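You operate a simulated robot arm through the tools that you are given. There is no shell and no other tool. Be economical: measure what you need, move in short steps, check, and stop when the job is done.

Carry out the task below with a simulated robot arm. There is one attempt and no reset: what you move stays moved.

## Task
Tip a dipper of the copper pan's syrup into the cold test bowl.
Fine: shut the cock, stand the pan on the small trivet by its wooden handle, then test; put the dipper back. Set down upright: small dipper.

Only the result counts: the job must be done as asked and must still hold three seconds after the hand-in. Knocking over, shifting, dropping, spilling or breaking anything else fails it.

## Robot
A 7-joint arm with a two-finger parallel gripper on a trunk, on a base that drives. Base frame: it is fixed to the floor where the robot stands at the start and does not move with it; the origin is under the middle of the robot, x ahead of it, y to its left, z up. Readings come in mm, degrees, newtons and seconds.
With the tool pointing down near the work surface it reaches from about 600 to 620 mm from the robot's upright axis, wherever it stands. Its first joint turns from -166.0 to 166.0 degrees. Places, roughly: big gas ring [800, 600, 700]; big lid [750, 1250, 1000]; big ring cock [600, 500, 700]; black pan [1250, 250, 750]; blue jug [500, 1750, 250]; brass peg [0, 2000, 1000]; damper lever [500, 900, 1300]; glucose jar [250, 2500, 1000]; hood lamp switch [800, -200, 1200]; pale gold thermometer [250, 2000, 1000]; pan brush [750, 1500, 1000]; scoop [500, 1750, 1000]; scrubbing brush [250, 2250, 1000]; small dipper [500, 1750, 1000]; small gas ring [900, 100, 700]; small lid [1250, 250, 750]. Payload 4.4 kg.
Tool frame: the origin (TCP) lies between the finger pads and is the grasp point; the fingertips stand 23 mm ahead of it; z points along the fingers, y is the line along which they close. Largest opening 94 mm; finger width 38, thickness 10; the body of the gripper, 54 by 96 mm, starts 39 mm behind the TCP.
Orientation is that of the tool frame in the base frame, as [roll, pitch, yaw] about the fixed x, y, z axes, in that order (R = Rz(yaw) Ry(pitch) Rx(roll)). With the fingers straight down and closing along the base's y, the tool's x points along the base's -x, its y along +y and its z along -z.

## Interface
- The arm moves only by the tool arm_command. Its argument "motion" is a list that holds one entry, the list of rows, each a list of 7 numbers: the shift along the base's x, y, z in mm, then the turn, a rotation vector about the base's x, y, z in degrees, then the gripper command, from -1 (shut) to 1 (fully open), values between in proportion. In form: [[[tx, ty, tz, wx, wy, wz, jaw], ...]]. A call has 1 to 12 rows; each row shifts and turns the commanded pose from where the row before left it. Rows are played at 5 a second. More than 50 mm and 8.6 degrees between two rows, or a gripper value outside its range, and nothing of the call is played. Where a pose cannot be reached the arm comes as near as it can. A force on the tool above 40 N (or 10 N above the force at the start of the call, whichever is more), or a blocked arm, ends the call early, and 0.2 s more pass. The fingers move at their own pace (about 108 mm/s each) and stop on an object; they squeeze with about 41 N. The grip force told is the motor's: it shows also when the fingers shut on nothing. Time passes only in rows, and 0.2 s behind the last, so rows that do not move let the fingers close. It gives the time, the measured TCP pose, the force on the tool (base axes), the opening and the grip force at its end, in the units of the frame above (readings bear some noise), with the torque about the TCP (base axes, N m) and any sound that the robot's microphone picked up.
- Cameras (640 x 400 px; columns grow to the right, rows downward): "scene" is now at [173.4, 271.8, 1466.8]; the picture's right is [0.40, -0.92, 0.00], its down [-0.64, -0.28, -0.71] and it looks along [0.65, 0.29, -0.70] (base axes); focal length 214 px, centre (320, 200). "wrist" rides on the gripper at [86, 16, -74] in the tool frame; the picture's right is [-0.18, 0.98, 0.00], its down [-0.58, -0.11, -0.81] and it looks along [-0.79, -0.15, 0.59] (tool axes); focal length 243 px, centre (320, 200). There is no depth. A picture from a camera that has moved, and an enlarged one, comes with that camera's place and axes in the base frame and with its lens. The place of the scene camera against the robot may be out by one fixed shift of up to 18 mm in any direction.
- camera(camera): a new picture of that camera. The clock stands still meanwhile.
- base_move(legs): drives the robot by 1 to 6 legs, each [ahead, left, turn to the left] in mm, mm and degrees, along the robot's own axes; the way and the turn of a leg run together, so that a leg with both is an arc; at most 1500 mm and 180 degrees a leg. The arm and the cameras ride along, it lands a little off, and it stops where it bumps. It gives what a move gives.
- turn_head(pan, tilt): turns the head with the scene camera to pan (to the left, within 120 degrees either way) and tilt (down, from -29 to 69), counted from straight ahead of the robot. It gives what a move gives.
- zoom(camera, box): a new picture of the part [left, top, right, bottom] of that camera's present view, enlarged. The clock stands still meanwhile.
- finish_job(): hands the job in; it is judged then, once.

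Work in short steps. Places have to be worked out from the pictures, the camera data and where the tool is seen: move nearer, look again, correct. Check each grasp and each placing, and mend what went wrong. You have 120 turns and 82 pictures in all, those below and enlarged ones among them. Open the gripper and draw the arm clear of the work before you hand the job in, unless the task says otherwise; then end with one line.

The tools are called after "Request:" as a command line: name --argument value ..., lists and objects as JSON in quotes. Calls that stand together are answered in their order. arm_command: Moves the arm, as the interface text tells. Its arguments: {"type":"object","properties":{"motion":{"type":"array","items":{"type":"array","items":{"type":"array","items":{"type":"number"}}}}},"required":["motion"]} The other tools are called the same way: base_move (legs) drives the base; turn_head (pan, tilt) turns the head that bears the scene camera; camera (camera) takes a picture; zoom (camera, box) takes an enlarged picture of a part of a camera's view; finish_job () hands the job in.

At the start:

```text
clock: 0.0
tool_pos: [620.1, -141.7, 1093.0]
ee_rot: [-180.0, 0.0, -180.0]
wrist_force: [0.0, 0.5, 0.3]
moment: [-0.01, -0.02, 0.0]
gripper_width: 94.2
grasp_force: 0.0
robot x, y, heading: [2.4, 0.6, -0.1]
head pan, tilt: [23.7, 44.5]
```

scene: 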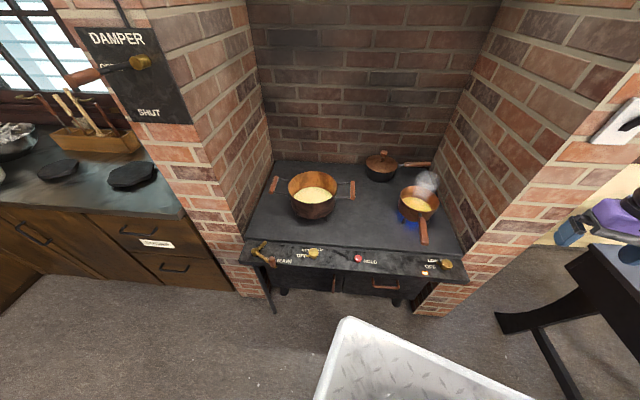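
wrist: 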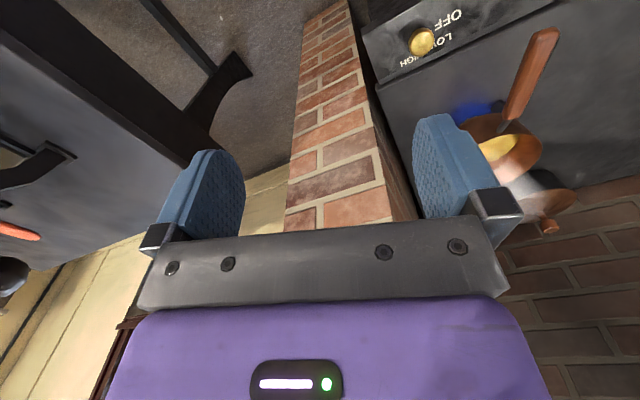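

The scene shows the hearth with a two-handled pan on the big ring and a one-handled copper pan on the lit small ring. I enlarge both the cock panel and the bench on the left.

Request:
zoom --camera "scene" --box '[240, 140, 480, 290]'

Request:
zoom --camera "scene" --box '[0, 80, 240, 230]'

Request:
zoom --camera "scene" --box '[380, 170, 480, 290]'

```text
2.67 times, centred on (360, 215) of scene
camera zoom: at [173.4, 271.8, 1466.8], right [0.4, -0.92, 0.0], down [-0.64, -0.28, -0.71], along [0.65, 0.29, -0.7], focal length 572 px, centre (213, 160)
```

zoom: 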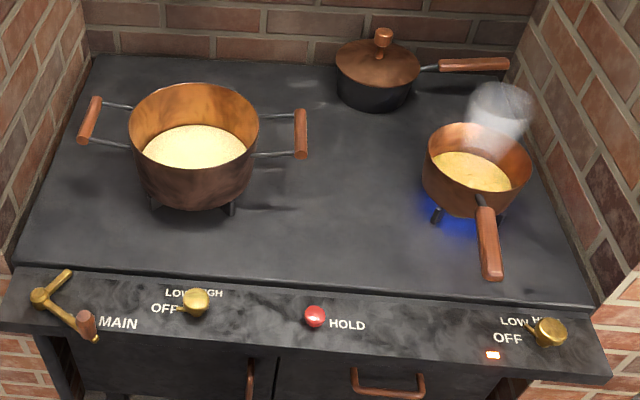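

```text
2.67 times, centred on (120, 155) of scene
camera zoom: at [173.4, 271.8, 1466.8], right [0.4, -0.92, 0.0], down [-0.64, -0.28, -0.71], along [0.65, 0.29, -0.7], focal length 572 px, centre (853, 320)
```

zoom: 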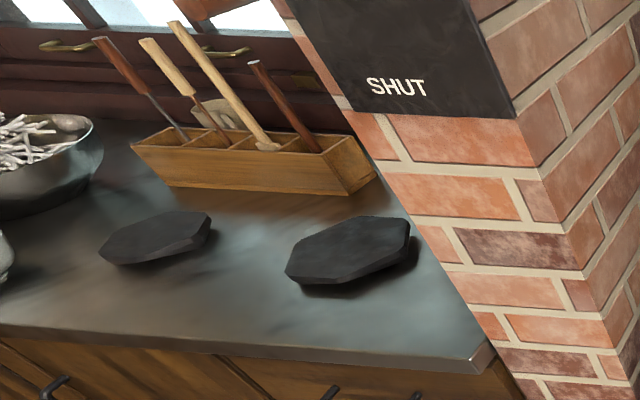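

```text
3.33 times, centred on (430, 230) of scene
camera zoom: at [173.4, 271.8, 1466.8], right [0.4, -0.92, 0.0], down [-0.64, -0.28, -0.71], along [0.65, 0.29, -0.7], focal length 715 px, centre (-47, 100)
```

zoom: 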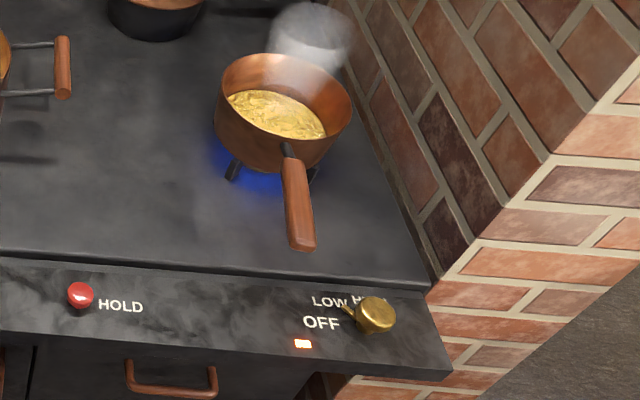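

The small ring is burning, with its cock set at LOW and two black hexagonal trivets on the bench. I turn the head left to see the bench, the dippers and the test bowl.

Request:
turn_head --pan 75 --tilt 25

Request:
camera --camera "scene"

Request:
turn_head --pan 110 --tilt 25

Request:
camera --camera "scene"

Request:
turn_head --pan -60 --tilt 30

Request:
camera --camera "scene"

```text
clock: 1.2
tool_pos: [619.0, -141.2, 1093.9]
ee_rot: [-179.9, 0.0, 180.0]
wrist_force: [-0.4, 0.2, 0.4]
moment: [0.01, -0.02, 0.02]
gripper_width: 94.1
grasp_force: 0.0
robot x, y, heading: [0.4, 0.8, -0.2]
head pan, tilt: [75.0, 25.0]
```

```text
76 pictures are left
camera scene: at [122.5, 327.9, 1496.6], right [0.97, -0.26, 0.0], down [-0.11, -0.41, -0.91], along [0.24, 0.88, -0.42], focal length 214 px, centre (320, 200)
```

scene: 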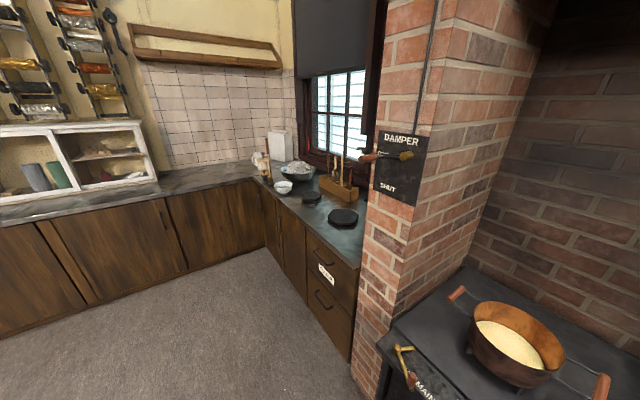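

```text
clock: 2.2
tool_pos: [619.6, -140.9, 1093.5]
ee_rot: [-180.0, 0.0, 180.0]
wrist_force: [0.3, -0.2, 0.4]
moment: [0.01, 0.03, 0.0]
gripper_width: 93.8
grasp_force: 0.0
robot x, y, heading: [2.7, 1.1, -0.2]
head pan, tilt: [110.0, 25.0]
```

```text
75 pictures are left
camera scene: at [67.2, 325.6, 1496.7], right [0.94, 0.34, 0.0], down [0.14, -0.4, -0.91], along [-0.31, 0.85, -0.42], focal length 214 px, centre (320, 200)
```

scene: 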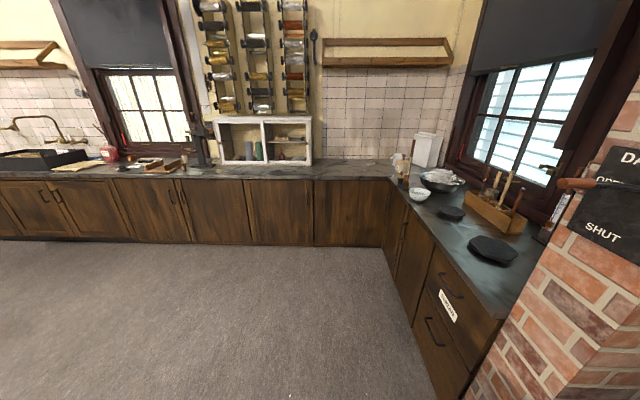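

```text
clock: 4.8
tool_pos: [619.1, -143.1, 1092.4]
ee_rot: [-180.0, 0.1, 179.9]
wrist_force: [-0.1, -0.8, 0.5]
moment: [-0.01, 0.01, -0.04]
gripper_width: 94.0
grasp_force: 0.1
robot x, y, heading: [0.5, -2.9, -0.1]
head pan, tilt: [-60.0, 30.0]
```

```text
74 pictures are left
camera scene: at [143.9, 160.7, 1488.7], right [-0.87, -0.5, 0.0], down [-0.25, 0.43, -0.87], along [0.43, -0.75, -0.5], focal length 214 px, centre (320, 200)
```

scene: 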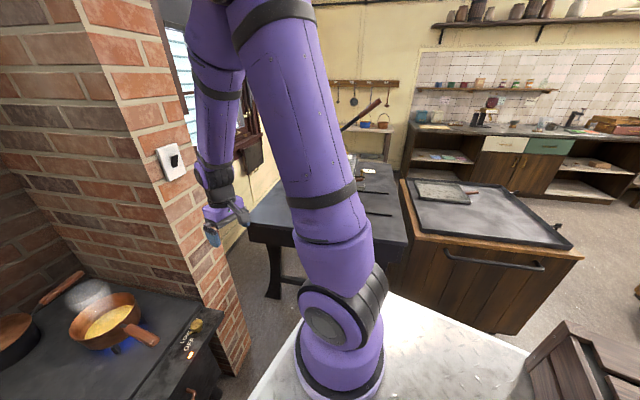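

The white bowl, the tool box with the dippers and the two trivets are on the left bench. I enlarge the wrist view of the small ring cock to see its shape and setting, and turn the head back to it.

Request:
zoom --camera "wrist" --box '[360, 0, 580, 140]'

Request:
turn_head --pan 0 --tilt 45

Request:
camera --camera "scene"

```text
2.86 times, centred on (470, 70) of wrist
camera zoom: at [531.8, -125.0, 1166.5], right [0.18, 0.98, 0.0], down [0.58, -0.11, 0.81], along [0.79, -0.15, -0.59], focal length 693 px, centre (-109, 571)
```

zoom: 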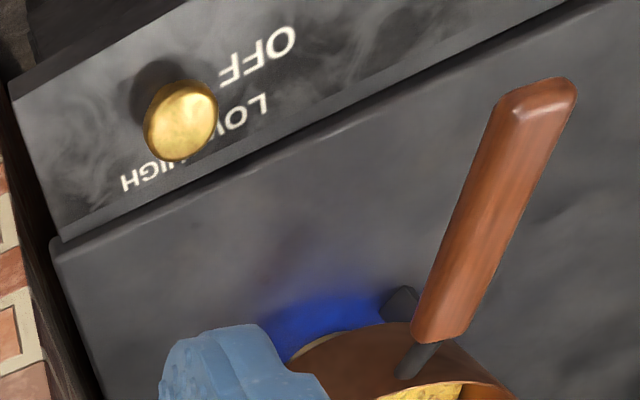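

```text
clock: 6.1
tool_pos: [619.6, -142.3, 1092.9]
ee_rot: [179.9, 0.0, 180.0]
wrist_force: [0.5, -0.1, -0.6]
moment: [0.02, -0.01, 0.01]
gripper_width: 94.0
grasp_force: 0.0
robot x, y, heading: [0.0, -3.3, 0.0]
head pan, tilt: [0.0, 45.0]
```

```text
72 pictures are left
camera scene: at [179.9, 238.9, 1466.1], right [0.0, -1.0, 0.0], down [-0.71, 0.0, -0.71], along [0.71, 0.0, -0.71], focal length 214 px, centre (320, 200)
```

scene: 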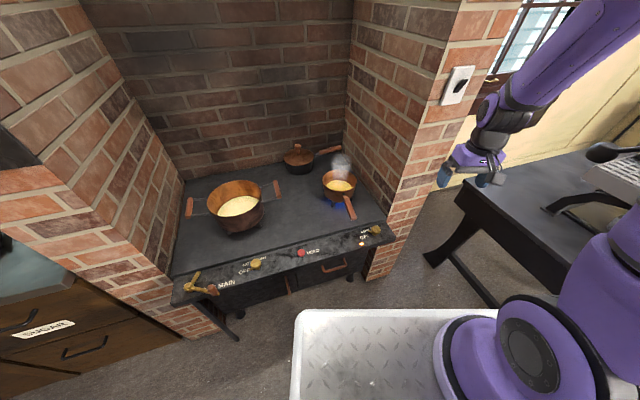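

The arm stands to the right of the head on the robot's deck, and the stove faces me at about 18°. I look straight down to see where the deck's edge stands against the stove front.

Request:
turn_head --pan -20 --tilt 69

Request:
camera --camera "scene"

```text
clock: 7.0
tool_pos: [618.0, -141.9, 1092.1]
ee_rot: [-180.0, 0.0, 179.9]
wrist_force: [0.2, 0.8, 0.2]
moment: [0.02, 0.0, 0.02]
gripper_width: 94.2
grasp_force: 0.0
robot x, y, heading: [0.5, -1.6, 0.1]
head pan, tilt: [-20.0, 68.8]
```

```text
71 pictures are left
camera scene: at [151.2, 219.9, 1437.3], right [-0.34, -0.94, 0.0], down [-0.88, 0.32, -0.36], along [0.34, -0.12, -0.93], focal length 214 px, centre (320, 200)
```

scene: 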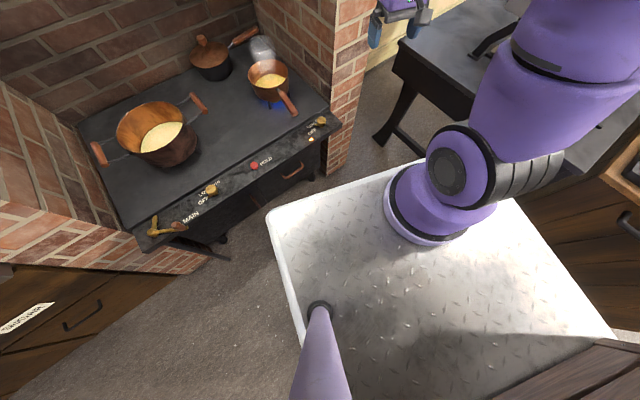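

The deck is roughly 820 mm high, its corner near (380, 300), with the arm at about (220, -150). I judge the small cock near (755, -11, 740), so I move the hand towards it in the free space in front of the stove for a nearer look.

Request:
arm_command --motion '[[[15, 34, -45, 0, 0, 0, 1], [15, 34, -45, 0, 0, 0, 1], [15, 34, -45, 0, 0, 0, 1], [0, 0, 0, 0, 0, 0, 1]]]'

Request:
camera --camera "wrist"

Request:
camera --camera "scene"

```text
refused: row 1 steps farther than a row can; nothing moved
```

```text
70 pictures are left
camera wrist: at [531.8, -125.1, 1166.5], right [0.18, 0.98, 0.0], down [0.58, -0.11, 0.81], along [0.79, -0.15, -0.59], focal length 243 px, centre (320, 200)
```

wrist: 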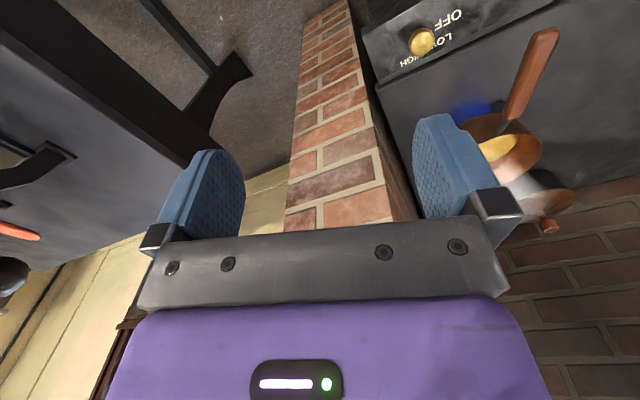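

```text
69 pictures are left
camera scene: at [151.2, 219.9, 1437.3], right [-0.34, -0.94, 0.0], down [-0.88, 0.32, -0.36], along [0.34, -0.12, -0.93], focal length 214 px, centre (320, 200)
```

scene: 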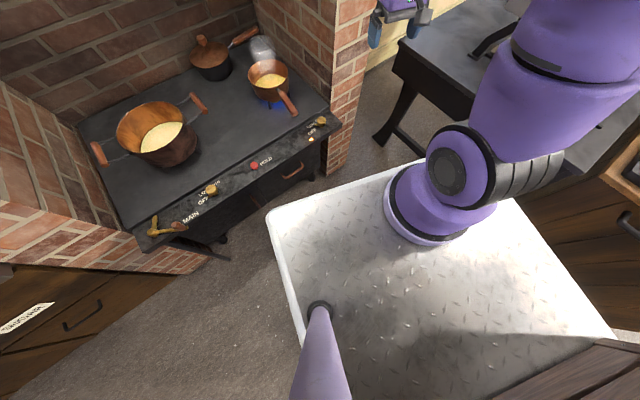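

The step was too long per row and nothing moved. The wrist ray and scene ray cross near (720, 2, 738) for the knob; I repeat the move with shorter rows.

Request:
arm_command --motion '[[[6, 28, -38, 0, 0, 0, 1], [6, 28, -38, 0, 0, 0, 1], [6, 28, -38, 0, 0, 0, 1], [6, 28, -38, 0, 0, 0, 1], [0, 0, 0, 0, 0, 0, 1]]]'

Request:
camera --camera "wrist"

```text
clock: 8.2
tool_pos: [643.0, -28.7, 942.5]
ee_rot: [-179.9, 0.0, 180.0]
wrist_force: [-0.6, 0.1, -0.5]
moment: [-0.02, 0.01, 0.01]
gripper_width: 93.9
grasp_force: 0.1
robot x, y, heading: [-0.8, -1.2, -0.2]
head pan, tilt: [-20.0, 68.8]
```

```text
68 pictures are left
camera wrist: at [556.4, -13.0, 1016.0], right [0.18, 0.98, 0.0], down [0.58, -0.11, 0.81], along [0.79, -0.15, -0.59], focal length 243 px, centre (320, 200)
```

wrist: 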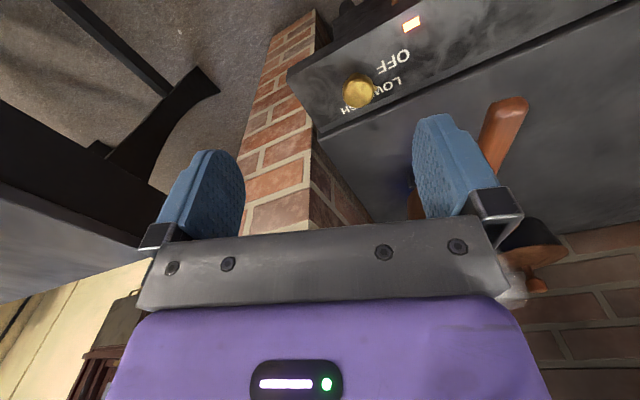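

Two wrist rays cross at (720, 2, 739) for the knob. I enlarge it to see its pointer.

Request:
zoom --camera "wrist" --box '[280, 0, 440, 140]'

```text
2.86 times, centred on (360, 70) of wrist
camera zoom: at [556.4, -13.0, 1016.0], right [0.18, 0.98, 0.0], down [0.58, -0.11, 0.81], along [0.79, -0.15, -0.59], focal length 693 px, centre (206, 571)
```

zoom: 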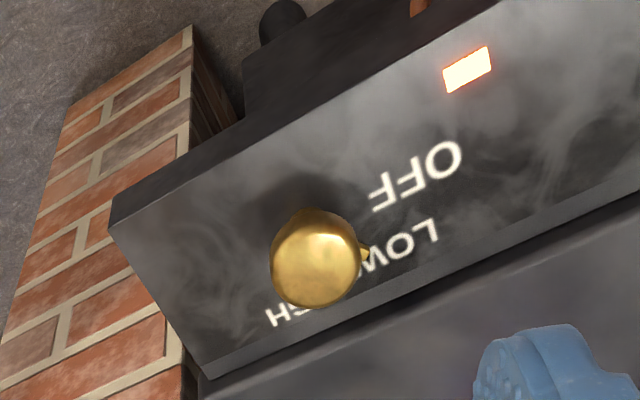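

The knob is about 37 mm wide and its tail points at LOW, about 71° in base terms; OFF lies about 40° further anticlockwise. I go above it with the closing line turned 50° so the tail stays clear of the fingers, the jaw half open.

Request:
arm_command --motion '[[[13, 5.1, -18, 0, 0, 8.4, 0.35], [13, 5.1, -18, 0, 0, 8.4, 0.35], [13, 5.1, -18, 0, 0, 8.4, 0.35], [13, 5.1, -18, 0, 0, 8.4, 0.35], [13, 5.1, -18, 0, 0, 8.4, 0.35], [12, 5.1, -18, 0, 0, 8.4, 0.35], [0, 0, -25, 0, 0, 0, 0.35], [0, 0, 0, 0, 0, 0, 0.35]]]'

Request:
camera --camera "wrist"

```text
clock: 10.0
tool_pos: [722.2, 1.4, 809.1]
ee_rot: [-180.0, 0.0, -129.5]
wrist_force: [-0.6, -0.2, -0.7]
moment: [0.0, 0.0, 0.0]
gripper_width: 63.7
grasp_force: 0.0
robot x, y, heading: [-2.1, -1.9, 0.2]
head pan, tilt: [-20.0, 68.8]
```

```text
66 pictures are left
camera wrist: at [653.4, -54.8, 882.4], right [-0.64, 0.77, 0.0], down [0.45, 0.38, 0.81], along [0.62, 0.52, -0.59], focal length 243 px, centre (320, 200)
```

wrist: 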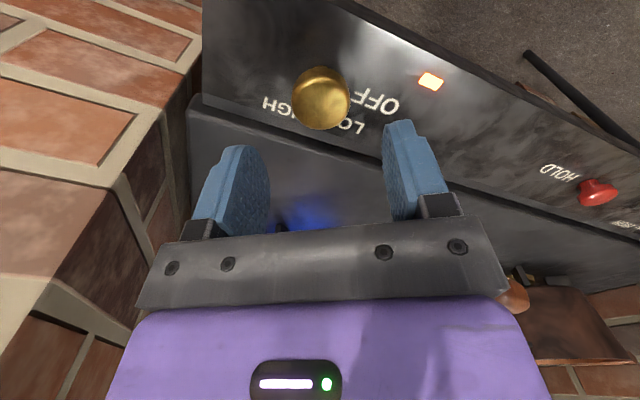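

The knob is centred between the fingers at (720, 2), with the panel at about z 705. I go down to TCP z 736 and close on it.

Request:
arm_command --motion '[[[-1, 0.5, -30, 0, 0, 0, 0.35], [-1, 0, -25, 0, 0, 0, 0.35], [0, 0, -18, 0, 0, 0, 0.35], [0, 0, 0, 0, 0, 0, -1], [0, 0, 0, 0, 0, 0, -1], [0, 0, 0, 0, 0, 0, -1]]]'

Request:
camera --camera "wrist"

```text
clock: 11.4
tool_pos: [719.9, 1.7, 733.1]
ee_rot: [-179.9, -0.1, -129.7]
wrist_force: [24.1, -20.5, -7.1]
moment: [0.09, -0.53, -0.1]
gripper_width: 37.0
grasp_force: 45.3
robot x, y, heading: [-0.2, -1.0, 0.1]
head pan, tilt: [-20.0, 68.8]
```

```text
65 pictures are left
camera wrist: at [651.6, -55.9, 808.0], right [-0.64, 0.77, 0.0], down [0.45, 0.38, 0.81], along [0.62, 0.51, -0.59], focal length 243 px, centre (320, 200)
```

wrist: 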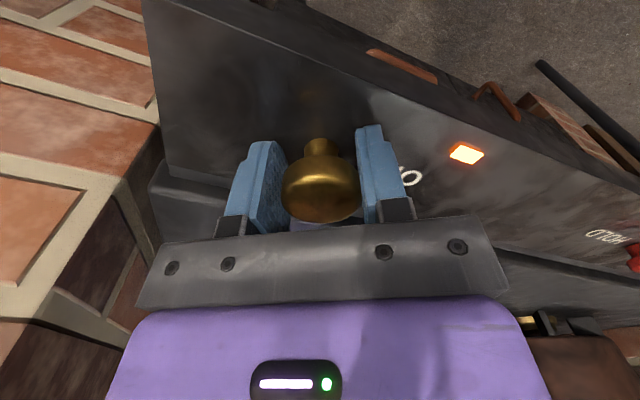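

The fingers hold the knob at 37 mm; a side force shows I am slightly off centre. I shift 2 mm to relieve it, then turn 24° anticlockwise and check.

Request:
arm_command --motion '[[[1.5, -1.3, 0, 0, 0, 0, -1], [0, 0, 0, 0, 0, 8, -1], [0, 0, 0, 0, 0, 8, -1], [0, 0, 0, 0, 0, 8, -1], [0, 0, 0, 0, 0, 0, -1]]]'

```text
clock: 12.4
tool_pos: [722.0, -0.5, 734.9]
ee_rot: [-179.9, 0.0, -107.0]
wrist_force: [6.9, -2.7, -13.7]
moment: [0.18, -0.2, -0.04]
gripper_width: 37.2
grasp_force: 45.0
robot x, y, heading: [-3.2, 2.2, 0.2]
head pan, tilt: [-20.0, 68.8]
stopped in row 5: the force on the tool passed its limit at 43 N (the readings are from after the stop); the commanded pose is now the measured one
```

It turned 23° before a force spike, now relaxed. I continue with slower turning.

Request:
arm_command --motion '[[[0, 0, 0, 0, 0, 5, -1], [0, 0, 0, 0, 0, 5, -1], [0, 0, 0, 0, 0, 5, -1], [0, 0, 0, 0, 0, 0, -1]]]'

Request:
camera --camera "wrist"

```text
clock: 13.4
tool_pos: [723.1, -1.7, 735.7]
ee_rot: [-179.7, 0.0, -91.8]
wrist_force: [20.4, -7.3, -19.3]
moment: [-1.1, 0.07, -0.05]
gripper_width: 37.2
grasp_force: 45.1
robot x, y, heading: [-2.4, -0.7, 0.1]
head pan, tilt: [-20.0, 68.8]
```

```text
64 pictures are left
camera wrist: at [702.5, -86.5, 808.2], right [-0.98, 0.22, 0.0], down [0.13, 0.58, 0.81], along [0.18, 0.79, -0.59], focal length 243 px, centre (320, 200)
```

wrist: 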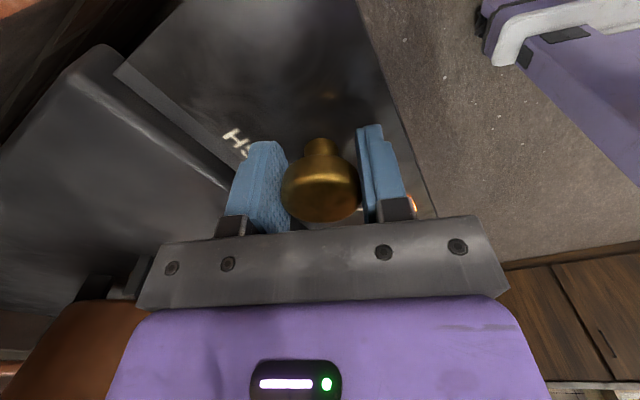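

The knob has turned 38° in all. I check flame and pointer with the scene camera.

Request:
turn_head --pan 10 --tilt 50

Request:
zoom --camera "scene" --box '[300, 120, 480, 240]'

```text
clock: 14.3
tool_pos: [721.0, -1.0, 735.1]
ee_rot: [-179.7, -0.1, -92.0]
wrist_force: [28.5, -10.6, -14.8]
moment: [-0.38, 0.0, -0.11]
gripper_width: 37.4
grasp_force: 45.9
robot x, y, heading: [3.4, -2.3, -0.1]
head pan, tilt: [10.0, 50.0]
```

```text
3.33 times, centred on (390, 180) of scene
camera zoom: at [176.0, 251.8, 1459.0], right [0.17, -0.98, 0.0], down [-0.76, -0.13, -0.64], along [0.63, 0.11, -0.77], focal length 715 px, centre (87, 267)
```

zoom: 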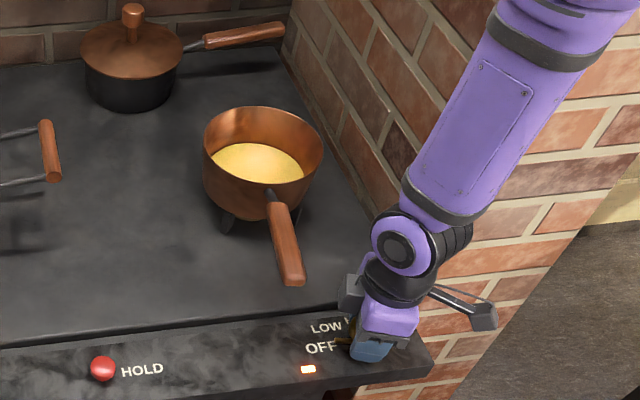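

The flame and steam are gone. I turn a few degrees more to be fully at the stop, then look.

Request:
arm_command --motion '[[[0, 0, 0, 0, 0, 4, -1], [0, 0, 0, 0, 0, 3, -1], [0, 0, 0, 0, 0, 0, -1]]]'

```text
clock: 15.1
tool_pos: [721.5, -1.1, 734.2]
ee_rot: [-179.9, -0.1, -84.9]
wrist_force: [37.0, -14.3, -7.5]
moment: [-0.01, -0.08, -0.1]
gripper_width: 37.3
grasp_force: 45.1
robot x, y, heading: [-2.6, -2.9, -0.1]
head pan, tilt: [10.0, 50.0]
```

Little torque shows. I let go, rise clear and look at the pointer.

Request:
arm_command --motion '[[[0, 0, 0, 0, 0, 0, 0.35], [0, 0, 0, 0, 0, 0, 0.35], [0, 0, 30, 0, 0, 0, 0.35], [0, 0, 40, 0, 0, 0, 0.35], [-10, 0, 40, 0, 0, 0, 0.35], [-30, -10, 30, 0, 0, 0, 0.35], [-30, -10, 30, 0, 0, -8, 0.35], [-30, -10, 30, 0, 0, -8, 0.35]]]'

Request:
zoom --camera "scene" --box '[330, 160, 450, 240]'

```text
clock: 16.9
tool_pos: [619.8, -31.7, 936.0]
ee_rot: [-179.9, 0.1, -100.9]
wrist_force: [1.6, 0.2, -1.0]
moment: [-0.02, 0.02, 0.0]
gripper_width: 63.5
grasp_force: 0.1
robot x, y, heading: [-1.0, -2.5, -0.1]
head pan, tilt: [10.0, 50.0]
```

```text
5.00 times, centred on (390, 200) of scene
camera zoom: at [175.3, 252.4, 1459.0], right [0.17, -0.98, 0.0], down [-0.75, -0.13, -0.64], along [0.63, 0.11, -0.77], focal length 1072 px, centre (-30, 200)
```

zoom: 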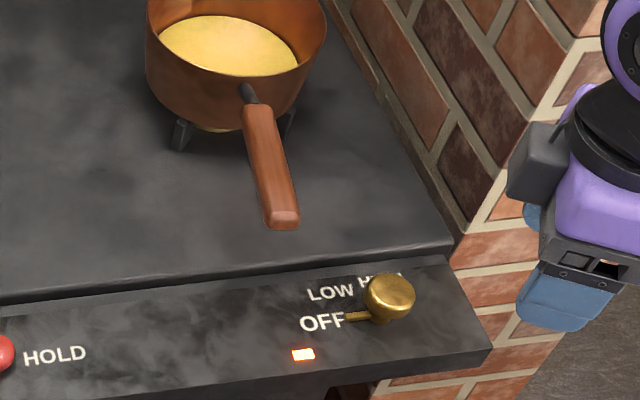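

The cock now points at OFF and the flame is out. From two views the wooden handle runs from about (811, 127, 836) to (689, 112, 844); I bring the hand above it, closing across it.

Request:
arm_command --motion '[[[13, 16.7, 3, 0, 0, -8, 0.5], [13, 16.7, 3, 0, 0, -8, 0.5], [13, 16.7, 3, 0, 0, -8, 0.5], [13, 16.7, 3, 0, 0, -8, 0.5], [13, 16.7, 3, 0, 0, -8, 0.5], [13, 16.7, 3, 0, 0, -8, 0.5], [13, 16.7, 3, 0, 0, -8, 0.5], [13, 16.7, 3, 0, 0, -8, 0.5], [13, 16.7, 3, 0, 0, -8, 0.5], [0, 0, 0, 0, 0, 0, 0.5]]]'

Request:
camera --camera "wrist"

```text
clock: 19.1
tool_pos: [740.0, 120.0, 962.7]
ee_rot: [-179.9, -0.1, -173.0]
wrist_force: [0.2, 0.0, 0.4]
moment: [0.03, 0.01, 0.04]
gripper_width: 70.2
grasp_force: 0.1
robot x, y, heading: [0.1, -2.4, -0.0]
head pan, tilt: [10.0, 50.0]
```

```text
61 pictures are left
camera wrist: at [650.5, 126.0, 1036.3], right [0.06, 1.0, 0.0], down [0.59, -0.04, 0.81], along [0.8, -0.05, -0.59], focal length 243 px, centre (320, 200)
```

wrist: 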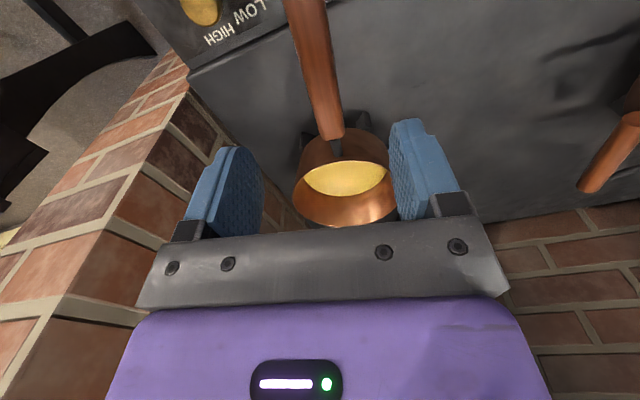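

The handle lies as computed, 27 mm thick. I go down to (782, 124, 838) and close near the pan end.

Request:
arm_command --motion '[[[20, 2, -40, 0, 0, 0.5, 0.5], [20, 2, -40, 0, 0, 0.5, 0.5], [2, 0, -30, 0, 0, 0, 0.5], [0, 0, -14, 0, 0, 0, 0.5], [0, 0, 0, 0, 0, 0, -1], [0, 0, 0, 0, 0, 0, -1], [0, 0, 0, 0, 0, 0, -1]]]'

Request:
camera --camera "wrist"

```text
clock: 20.7
tool_pos: [778.6, 125.0, 838.3]
ee_rot: [-179.9, 0.0, -172.0]
wrist_force: [0.7, -2.3, 0.1]
moment: [-0.07, -0.21, -0.43]
gripper_width: 25.7
grasp_force: 41.7
robot x, y, heading: [-1.5, 3.3, -0.1]
head pan, tilt: [10.0, 50.0]
```

```text
60 pictures are left
camera wrist: at [690.5, 129.5, 911.8], right [0.04, 1.0, 0.0], down [0.59, -0.02, 0.81], along [0.81, -0.04, -0.59], focal length 243 px, centre (320, 200)
```

wrist: 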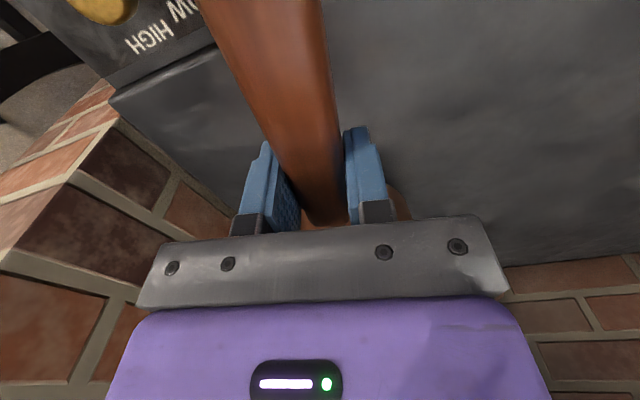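

The handle is held at 25.7 mm. I lift 20 mm gently and read the load.

Request:
arm_command --motion '[[[0, 0, 5, 0, 0, 0, -1], [0, 0, 5, 0, 0, 0, -1], [0, 0, 5, 0, 0, 0, -1], [0, 0, 5, 0, 0, 0, -1], [0, 0, 0, 0, 0, 0, -1]]]'

Request:
zoom --camera "scene" --box '[290, 90, 450, 230]'

```text
clock: 21.9
tool_pos: [779.7, 123.8, 858.4]
ee_rot: [-179.9, 0.0, -171.9]
wrist_force: [0.6, -0.6, -7.6]
moment: [-0.13, 0.95, 0.0]
gripper_width: 25.9
grasp_force: 40.7
robot x, y, heading: [0.0, -0.9, 0.0]
head pan, tilt: [10.0, 50.0]
```

```text
2.86 times, centred on (370, 160) of scene
camera zoom: at [175.0, 252.4, 1459.1], right [0.17, -0.98, 0.0], down [-0.75, -0.13, -0.64], along [0.63, 0.11, -0.77], focal length 613 px, centre (177, 314)
```

zoom: 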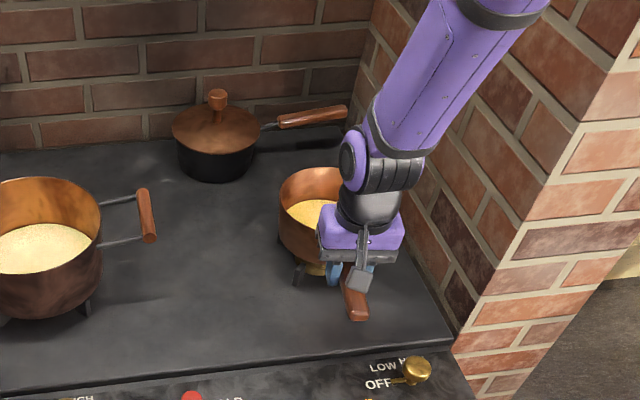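

The load is 7.6 N with a 0.95 N·m moment. I lift further to see whether it is fully free and level.

Request:
arm_command --motion '[[[0, 0, 10, 0, 0, 0, -1], [0, 0, 10, 0, 0, 0, -1], [0, 0, 10, 0, 0, 0, -1], [0, 0, 0, 0, 0, 0, -1]]]'

Request:
turn_head --pan -10 --tilt 40

Request:
camera --camera "wrist"

Request:
camera --camera "scene"

```text
clock: 22.9
tool_pos: [779.2, 124.3, 888.6]
ee_rot: [-179.9, -0.2, -171.9]
wrist_force: [0.3, 0.2, -7.3]
moment: [-0.12, 0.92, -0.03]
gripper_width: 25.8
grasp_force: 41.0
robot x, y, heading: [0.7, 0.3, 0.2]
head pan, tilt: [10.0, 50.0]
```

```text
clock: 23.8
tool_pos: [779.6, 123.7, 889.3]
ee_rot: [-179.9, -0.1, -172.0]
wrist_force: [0.1, 0.4, -7.1]
moment: [-0.13, 0.96, 0.03]
gripper_width: 25.7
grasp_force: 40.4
robot x, y, heading: [1.5, -0.9, -0.2]
head pan, tilt: [-10.0, 40.0]
```

```text
58 pictures are left
camera wrist: at [691.1, 128.3, 962.5], right [0.04, 1.0, 0.0], down [0.59, -0.02, 0.81], along [0.81, -0.04, -0.59], focal length 243 px, centre (320, 200)
```

wrist: 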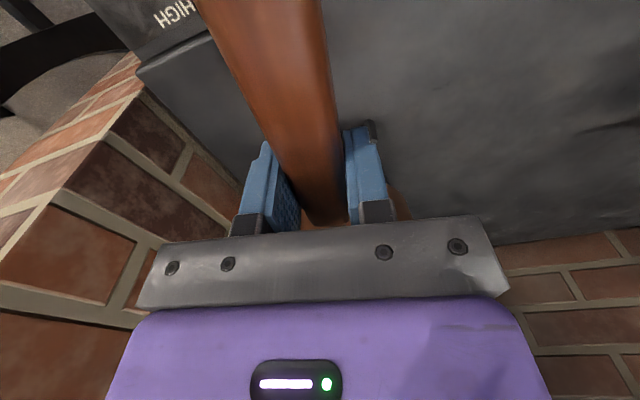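

```text
57 pictures are left
camera scene: at [182.8, 224.3, 1473.2], right [-0.17, -0.98, 0.0], down [-0.63, 0.11, -0.77], along [0.75, -0.13, -0.64], focal length 214 px, centre (320, 200)
```

scene: 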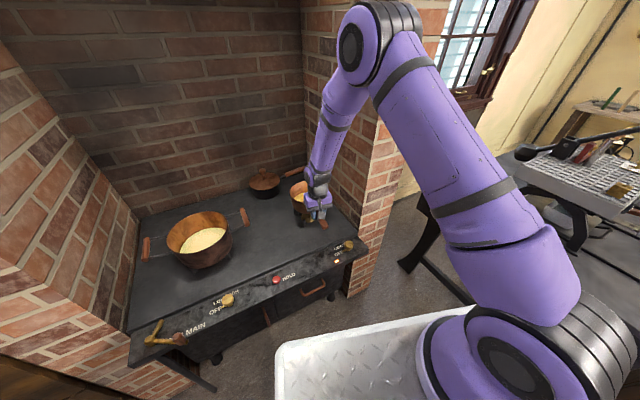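

The pan hangs level with steady readings. I raise it to clear everything, then draw it out of the alcove in gentle rows.

Request:
arm_command --motion '[[[0, 0, 15, 0, 0, 0, -1], [0, 0, 25, 0, 0, 0, -1], [0, 0, 30, 0, 0, 0, -1], [0, 0, 30, 0, 0, 0, -1], [0, 0, 25, 0, 0, 0, -1], [-10, 0, 15, 0, 0, 0, -1], [-20, 0, 0, 0, 0, 0, -1], [-30, 0, 0, 0, 0, 0, -1], [-30, 0, 0, 0, 0, 0, -1], [-30, 0, 0, 0, 0, 0, -1], [-20, 0, 0, 0, 0, 0, -1], [-10, 0, 0, 0, 0, 0, -1]]]'

Request:
base_move --legs '[[-150, 0, 0], [-150, 0, 0]]'

Request:
turn_head --pan -10 --tilt 45

Request:
camera --camera "scene"

```text
clock: 26.4
tool_pos: [630.5, 123.2, 1028.0]
ee_rot: [-179.9, 0.0, -172.0]
wrist_force: [0.2, 0.1, -6.8]
moment: [-0.17, 0.94, 0.01]
gripper_width: 26.2
grasp_force: 40.6
robot x, y, heading: [-0.8, -0.0, -0.1]
head pan, tilt: [-10.0, 40.0]
```

```text
clock: 28.7
tool_pos: [331.3, 123.6, 1028.7]
ee_rot: [-179.9, 0.0, -172.0]
wrist_force: [0.2, 0.3, -7.9]
moment: [-0.12, 0.98, -0.01]
gripper_width: 25.8
grasp_force: 41.2
robot x, y, heading: [-301.1, -3.0, -0.1]
head pan, tilt: [-10.0, 40.0]
```

```text
clock: 29.4
tool_pos: [331.1, 123.9, 1028.7]
ee_rot: [-179.9, -0.1, -172.0]
wrist_force: [-0.7, 0.2, -6.6]
moment: [-0.12, 0.96, 0.02]
gripper_width: 26.0
grasp_force: 41.3
robot x, y, heading: [-297.8, 0.4, -0.0]
head pan, tilt: [-10.0, 45.0]
```

```text
56 pictures are left
camera scene: at [-120.5, 225.1, 1466.0], right [-0.18, -0.98, 0.0], down [-0.7, 0.12, -0.71], along [0.7, -0.12, -0.71], focal length 214 px, centre (320, 200)
```

scene: 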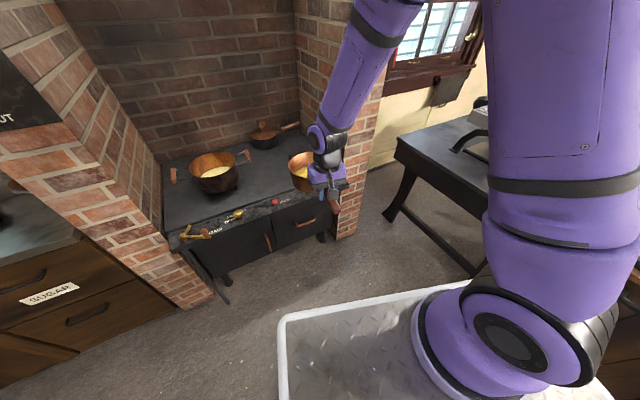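

The pan is clear and steady at 1028 mm. I turn the robot square to the bench (about 16.5° left) and drive left along it.

Request:
base_move --legs '[[0, 0, 16.5], [0, 600, 0], [0, 620, 0]]'

Request:
turn_head --pan 0 --tilt 40

Request:
camera --camera "scene"

```text
clock: 36.8
tool_pos: [-61.0, 1468.4, 1028.0]
ee_rot: [-179.8, 0.0, -156.2]
wrist_force: [-1.1, 0.3, -7.7]
moment: [-0.42, 0.87, -0.01]
gripper_width: 25.7
grasp_force: 40.7
robot x, y, heading: [-634.1, 1176.3, 15.7]
head pan, tilt: [-10.0, 45.0]
```

```text
clock: 37.5
tool_pos: [-60.9, 1467.3, 1027.9]
ee_rot: [-179.9, -0.2, -156.2]
wrist_force: [-0.1, -0.2, -7.9]
moment: [-0.38, 0.88, -0.05]
gripper_width: 26.0
grasp_force: 41.2
robot x, y, heading: [-630.4, 1179.3, 15.6]
head pan, tilt: [0.0, 40.0]
```

```text
55 pictures are left
camera scene: at [-519.9, 1458.0, 1473.3], right [0.27, -0.96, 0.0], down [-0.62, -0.17, -0.77], along [0.74, 0.21, -0.64], focal length 214 px, centre (320, 200)
```

scene: 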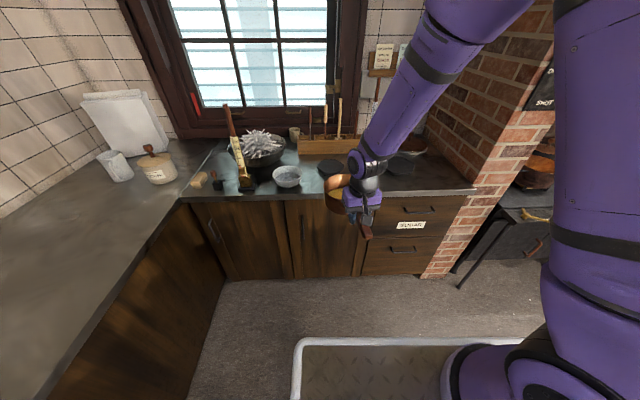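

I see the bowl, the tool box and the trivets behind the hand. I enlarge that part of the bench.

Request:
zoom --camera "scene" --box '[180, 80, 440, 240]'

Request:
zoom --camera "scene" --box '[270, 110, 370, 200]'

```text
2.46 times, centred on (310, 160) of scene
camera zoom: at [-519.9, 1458.0, 1473.3], right [0.27, -0.96, 0.0], down [-0.62, -0.17, -0.77], along [0.74, 0.21, -0.64], focal length 528 px, centre (345, 298)
```

zoom: 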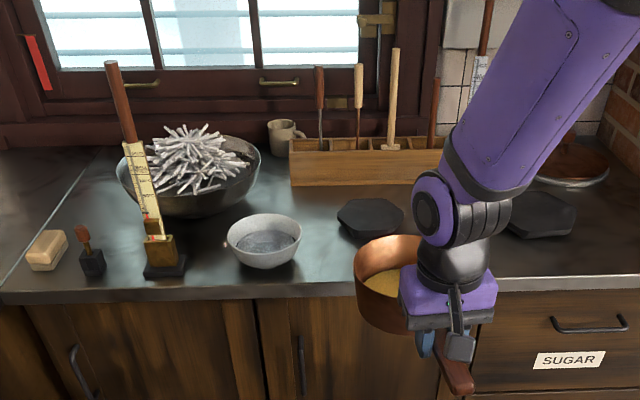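

```text
4.44 times, centred on (320, 155) of scene
camera zoom: at [-519.9, 1458.0, 1473.3], right [0.27, -0.96, 0.0], down [-0.62, -0.17, -0.77], along [0.74, 0.21, -0.64], focal length 953 px, centre (320, 400)
```

zoom: 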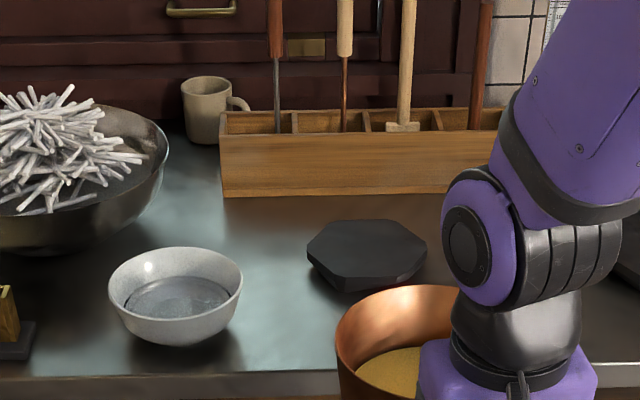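

The small trivet is the nearer hexagon; two views put it near (422, 1667, 888). The pan must end with TCP about 96 mm short of that; I drive forward 260 and look again.

Request:
base_move --legs '[[260, 40, 0]]'

Request:
camera --camera "scene"

```text
clock: 39.4
tool_pos: [179.9, 1581.1, 1028.7]
ee_rot: [-180.0, -0.1, -155.9]
wrist_force: [-0.6, 0.0, -8.3]
moment: [-0.4, 0.89, 0.0]
gripper_width: 25.7
grasp_force: 40.9
robot x, y, heading: [-394.1, 1286.9, 16.1]
head pan, tilt: [0.0, 40.0]
```

```text
52 pictures are left
camera scene: at [-280.0, 1569.0, 1473.3], right [0.28, -0.96, 0.0], down [-0.62, -0.18, -0.77], along [0.74, 0.21, -0.64], focal length 214 px, centre (320, 200)
```

scene: 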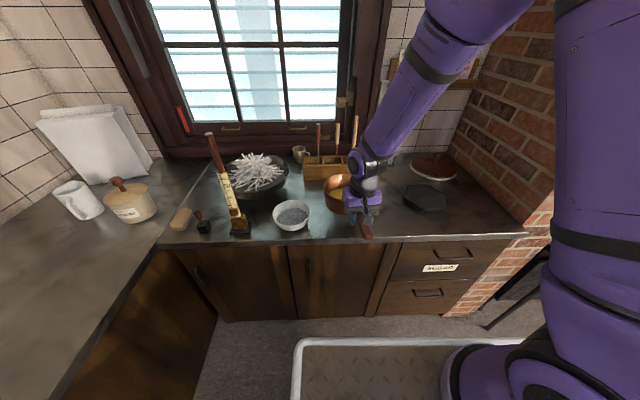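

The pan now hides the trivet from here. I enlarge to see what still shows.

Request:
zoom --camera "scene" --box '[260, 130, 420, 250]'

```text
3.33 times, centred on (340, 190) of scene
camera zoom: at [-280.0, 1569.0, 1473.3], right [0.28, -0.96, 0.0], down [-0.62, -0.18, -0.77], along [0.74, 0.21, -0.64], focal length 715 px, centre (253, 233)
```

zoom: 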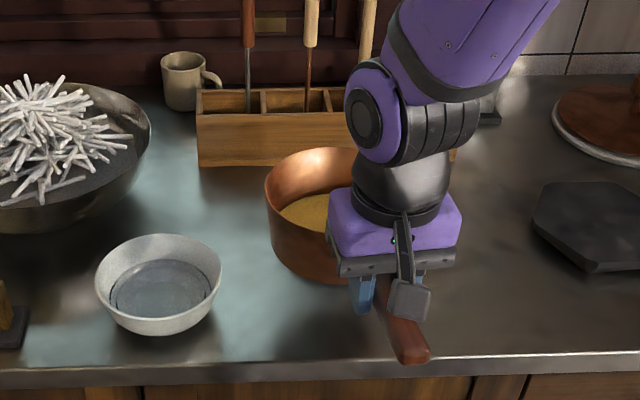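

I shift the hand 150 mm to the right so the trivet shows.

Request:
arm_command --motion '[[[4, -14, 0, 0, 0, 0, -1], [8, -29, 0, 0, 0, 0, -1], [10, -36, 0, 0, 0, 0, -1], [10, -36, 0, 0, 0, 0, -1], [8, -29, 0, 0, 0, 0, -1], [4, -14, 0, 0, 0, 0, -1], [0, 0, 0, 0, 0, 0, -1]]]'

Request:
zoom --camera "scene" --box '[260, 130, 420, 250]'

```text
clock: 41.0
tool_pos: [224.4, 1422.8, 1026.2]
ee_rot: [-180.0, -0.1, -155.8]
wrist_force: [-0.4, 0.6, -7.0]
moment: [-0.39, 0.88, 0.03]
gripper_width: 26.1
grasp_force: 40.8
robot x, y, heading: [-393.5, 1286.5, 15.9]
head pan, tilt: [0.0, 40.0]
```

```text
3.33 times, centred on (340, 190) of scene
camera zoom: at [-280.0, 1568.9, 1473.3], right [0.28, -0.96, 0.0], down [-0.62, -0.18, -0.77], along [0.74, 0.21, -0.64], focal length 715 px, centre (253, 233)
```

zoom: 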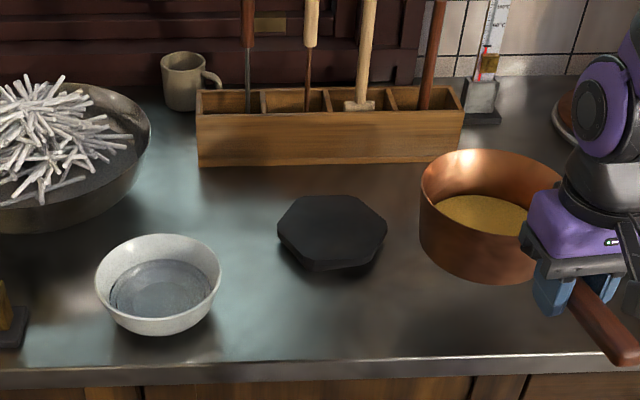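

Trivet top centre triangulates to about (424, 1664, 895), and the pan's centre is about 130 mm beyond the TCP. I carry the pan over to TCP (305, 1611), still high.

Request:
arm_command --motion '[[[5, 12, 0, 0, 0, 0, -1], [11, 26, 0, 0, 0, 0, -1], [14, 32, 0, 0, 0, 0, -1], [14, 33, 0, 0, 0, 0, -1], [14, 33, 0, 0, 0, 0, -1], [12, 28, 0, 0, 0, 0, -1], [8, 17, -10, 0, 0, 0, -1], [3, 7, -10, 0, 0, 0, -1], [0, 0, -10, 0, 0, 0, -1]]]'

Request:
zoom --camera "scene" --box '[260, 130, 420, 250]'

```text
clock: 43.0
tool_pos: [304.5, 1611.3, 997.6]
ee_rot: [-179.9, -0.1, -155.9]
wrist_force: [-0.3, 1.0, -7.4]
moment: [-0.41, 0.86, 0.01]
gripper_width: 25.8
grasp_force: 41.2
robot x, y, heading: [-393.4, 1286.7, 15.9]
head pan, tilt: [0.0, 40.0]
```

```text
3.33 times, centred on (340, 190) of scene
camera zoom: at [-280.2, 1568.9, 1473.3], right [0.28, -0.96, 0.0], down [-0.62, -0.18, -0.77], along [0.74, 0.21, -0.64], focal length 715 px, centre (253, 233)
```

zoom: 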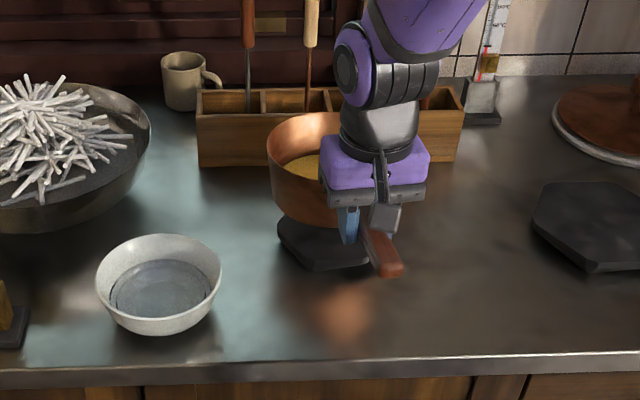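

The pan hangs over the trivet. I lower it in small rows, watching for the weight to come off.

Request:
arm_command --motion '[[[0, 4, -5, 0, 0, 0, -1], [0, 0, -5, 0, 0, 0, -1], [0, 0, -5, 0, 0, 0, -1], [0, 0, -4, 0, 0, 0, -1], [0, 0, 0, 0, 0, 0, -1]]]'

Request:
zoom --camera "scene" --box '[290, 150, 390, 225]'

```text
clock: 44.2
tool_pos: [303.7, 1615.6, 978.5]
ee_rot: [-179.9, 0.0, -155.9]
wrist_force: [0.6, -0.1, -7.0]
moment: [-0.4, 0.91, 0.02]
gripper_width: 26.0
grasp_force: 40.9
robot x, y, heading: [-393.5, 1288.1, 15.9]
head pan, tilt: [0.0, 40.0]
```

```text
5.33 times, centred on (340, 188) of scene
camera zoom: at [-280.0, 1569.0, 1473.3], right [0.28, -0.96, 0.0], down [-0.62, -0.18, -0.77], along [0.74, 0.21, -0.64], focal length 1144 px, centre (213, 267)
```

zoom: 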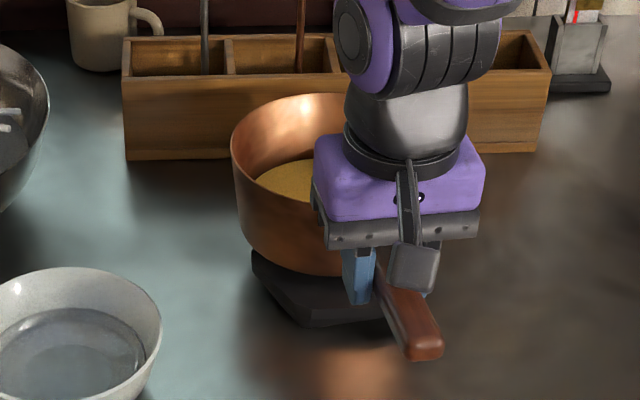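

No contact yet. The height where it touches will tell how well it is centred, so I keep lowering in small rows.

Request:
arm_command --motion '[[[0, 0, -4, 0, 0, 0, -1], [0, 0, -4, 0, 0, 0, -1], [0, 0, -4, 0, 0, 0, -1], [0, 0, -4, 0, 0, 0, -1], [0, 0, 0, 0, 0, 0, -1]]]'

Request:
zoom --camera "scene" --box '[290, 150, 390, 225]'

```text
clock: 45.4
tool_pos: [304.3, 1614.2, 965.1]
ee_rot: [-179.9, 0.1, -155.9]
wrist_force: [-2.5, -3.4, 17.5]
moment: [0.48, -1.04, -0.18]
gripper_width: 25.7
grasp_force: 41.0
robot x, y, heading: [-393.5, 1287.8, 16.1]
head pan, tilt: [0.0, 40.0]
```

```text
5.33 times, centred on (340, 188) of scene
camera zoom: at [-281.1, 1568.3, 1473.5], right [0.28, -0.96, 0.0], down [-0.62, -0.18, -0.77], along [0.74, 0.21, -0.64], focal length 1144 px, centre (213, 267)
```

zoom: 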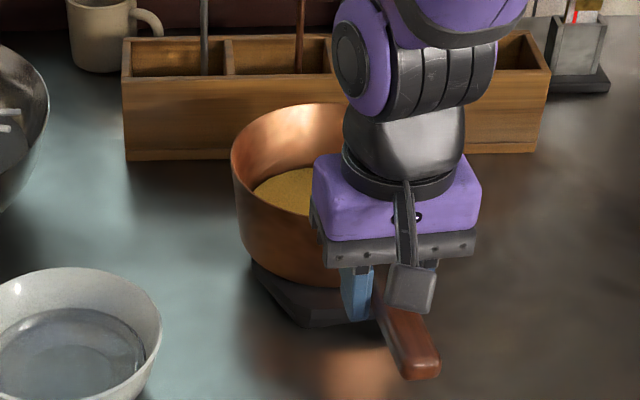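

It touched at z ≈ 966, with the pan sitting perhaps 10–30 mm too far back. I lift 10 mm, draw it 16 mm toward me and lower it again.

Request:
arm_command --motion '[[[0, 0, 6, 0, 0, 0, -1], [0, 0, 8, 0, 0, 0, -1], [-7, -3, 0, 0, 0, 0, -1], [-8, -4, 0, 0, 0, 0, -1], [0, 0, -5, 0, 0, 0, -1], [0, 0, -4, 0, 0, 0, -1], [0, 0, 0, 0, 0, 0, -1]]]'

Request:
arm_command --motion '[[[0, 0, -2, 0, 0, 0, -1], [0, 0, 0, 0, 0, 0, -1]]]'

```text
clock: 47.0
tool_pos: [289.0, 1607.8, 969.4]
ee_rot: [-179.8, 0.0, -156.0]
wrist_force: [0.0, -0.1, -6.9]
moment: [-0.4, 0.9, 0.01]
gripper_width: 25.8
grasp_force: 41.2
robot x, y, heading: [-393.5, 1289.1, 16.0]
head pan, tilt: [0.0, 40.0]
```

```text
clock: 47.6
tool_pos: [290.8, 1608.4, 965.9]
ee_rot: [-179.9, 0.0, -155.9]
wrist_force: [-0.4, -1.1, -7.3]
moment: [-0.39, 0.87, 0.0]
gripper_width: 25.9
grasp_force: 41.4
robot x, y, heading: [-388.0, 1285.3, 16.1]
head pan, tilt: [0.0, 40.0]
```

Still hanging free; I lower by small amounts until the weight transfers.

Request:
arm_command --motion '[[[0, 0, -1, 0, 0, 0, -1], [0, 0, -1, 0, 0, 0, -1], [0, 0, 0, 0, 0, 0, -1]]]'

```text
clock: 48.4
tool_pos: [290.0, 1608.8, 964.7]
ee_rot: [-180.0, 0.0, -155.8]
wrist_force: [-3.4, -0.9, 5.7]
moment: [0.23, 0.08, 0.04]
gripper_width: 25.7
grasp_force: 41.1
robot x, y, heading: [-391.1, 1286.4, 15.8]
head pan, tilt: [0.0, 40.0]
```

The weight rests on the trivet. I open the jaw and rise straight up.

Request:
arm_command --motion '[[[0, 0, 0, 0, 0, 0, 0.2], [0, 0, 0, 0, 0, 0, 0.2], [0, 0, 20, 0, 0, 0, 0.2], [0, 0, 40, 0, 0, 0, 0.2], [0, 0, 45, 0, 0, 0, 0.2], [0, 0, 45, 0, 0, 0, 0.2], [10, -40, 0, 0, 0, 0, 0.2], [12, -45, 0, 0, 0, 0, 0.2], [12, -45, 0, 0, 0, 0, 0.2], [12, -45, 0, 0, 0, 0, 0.2], [0, 0, 0, 0, 0, 0, 0.2]]]'

Request:
zoom --camera "scene" --box '[270, 110, 390, 225]'

```text
clock: 50.8
tool_pos: [335.6, 1431.3, 1115.1]
ee_rot: [-179.8, 0.0, -155.8]
wrist_force: [0.0, 0.7, -0.1]
moment: [-0.03, -0.02, -0.02]
gripper_width: 56.2
grasp_force: 0.1
robot x, y, heading: [-391.4, 1288.4, 15.9]
head pan, tilt: [0.0, 40.0]
```

```text
3.48 times, centred on (330, 168) of scene
camera zoom: at [-280.3, 1568.9, 1473.3], right [0.28, -0.96, 0.0], down [-0.62, -0.18, -0.77], along [0.74, 0.21, -0.64], focal length 746 px, centre (285, 313)
```

zoom: 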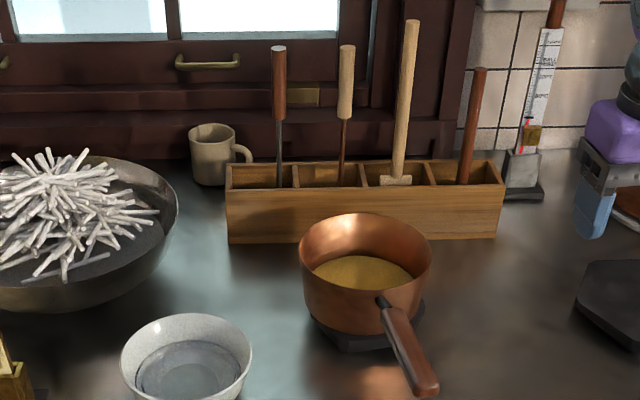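

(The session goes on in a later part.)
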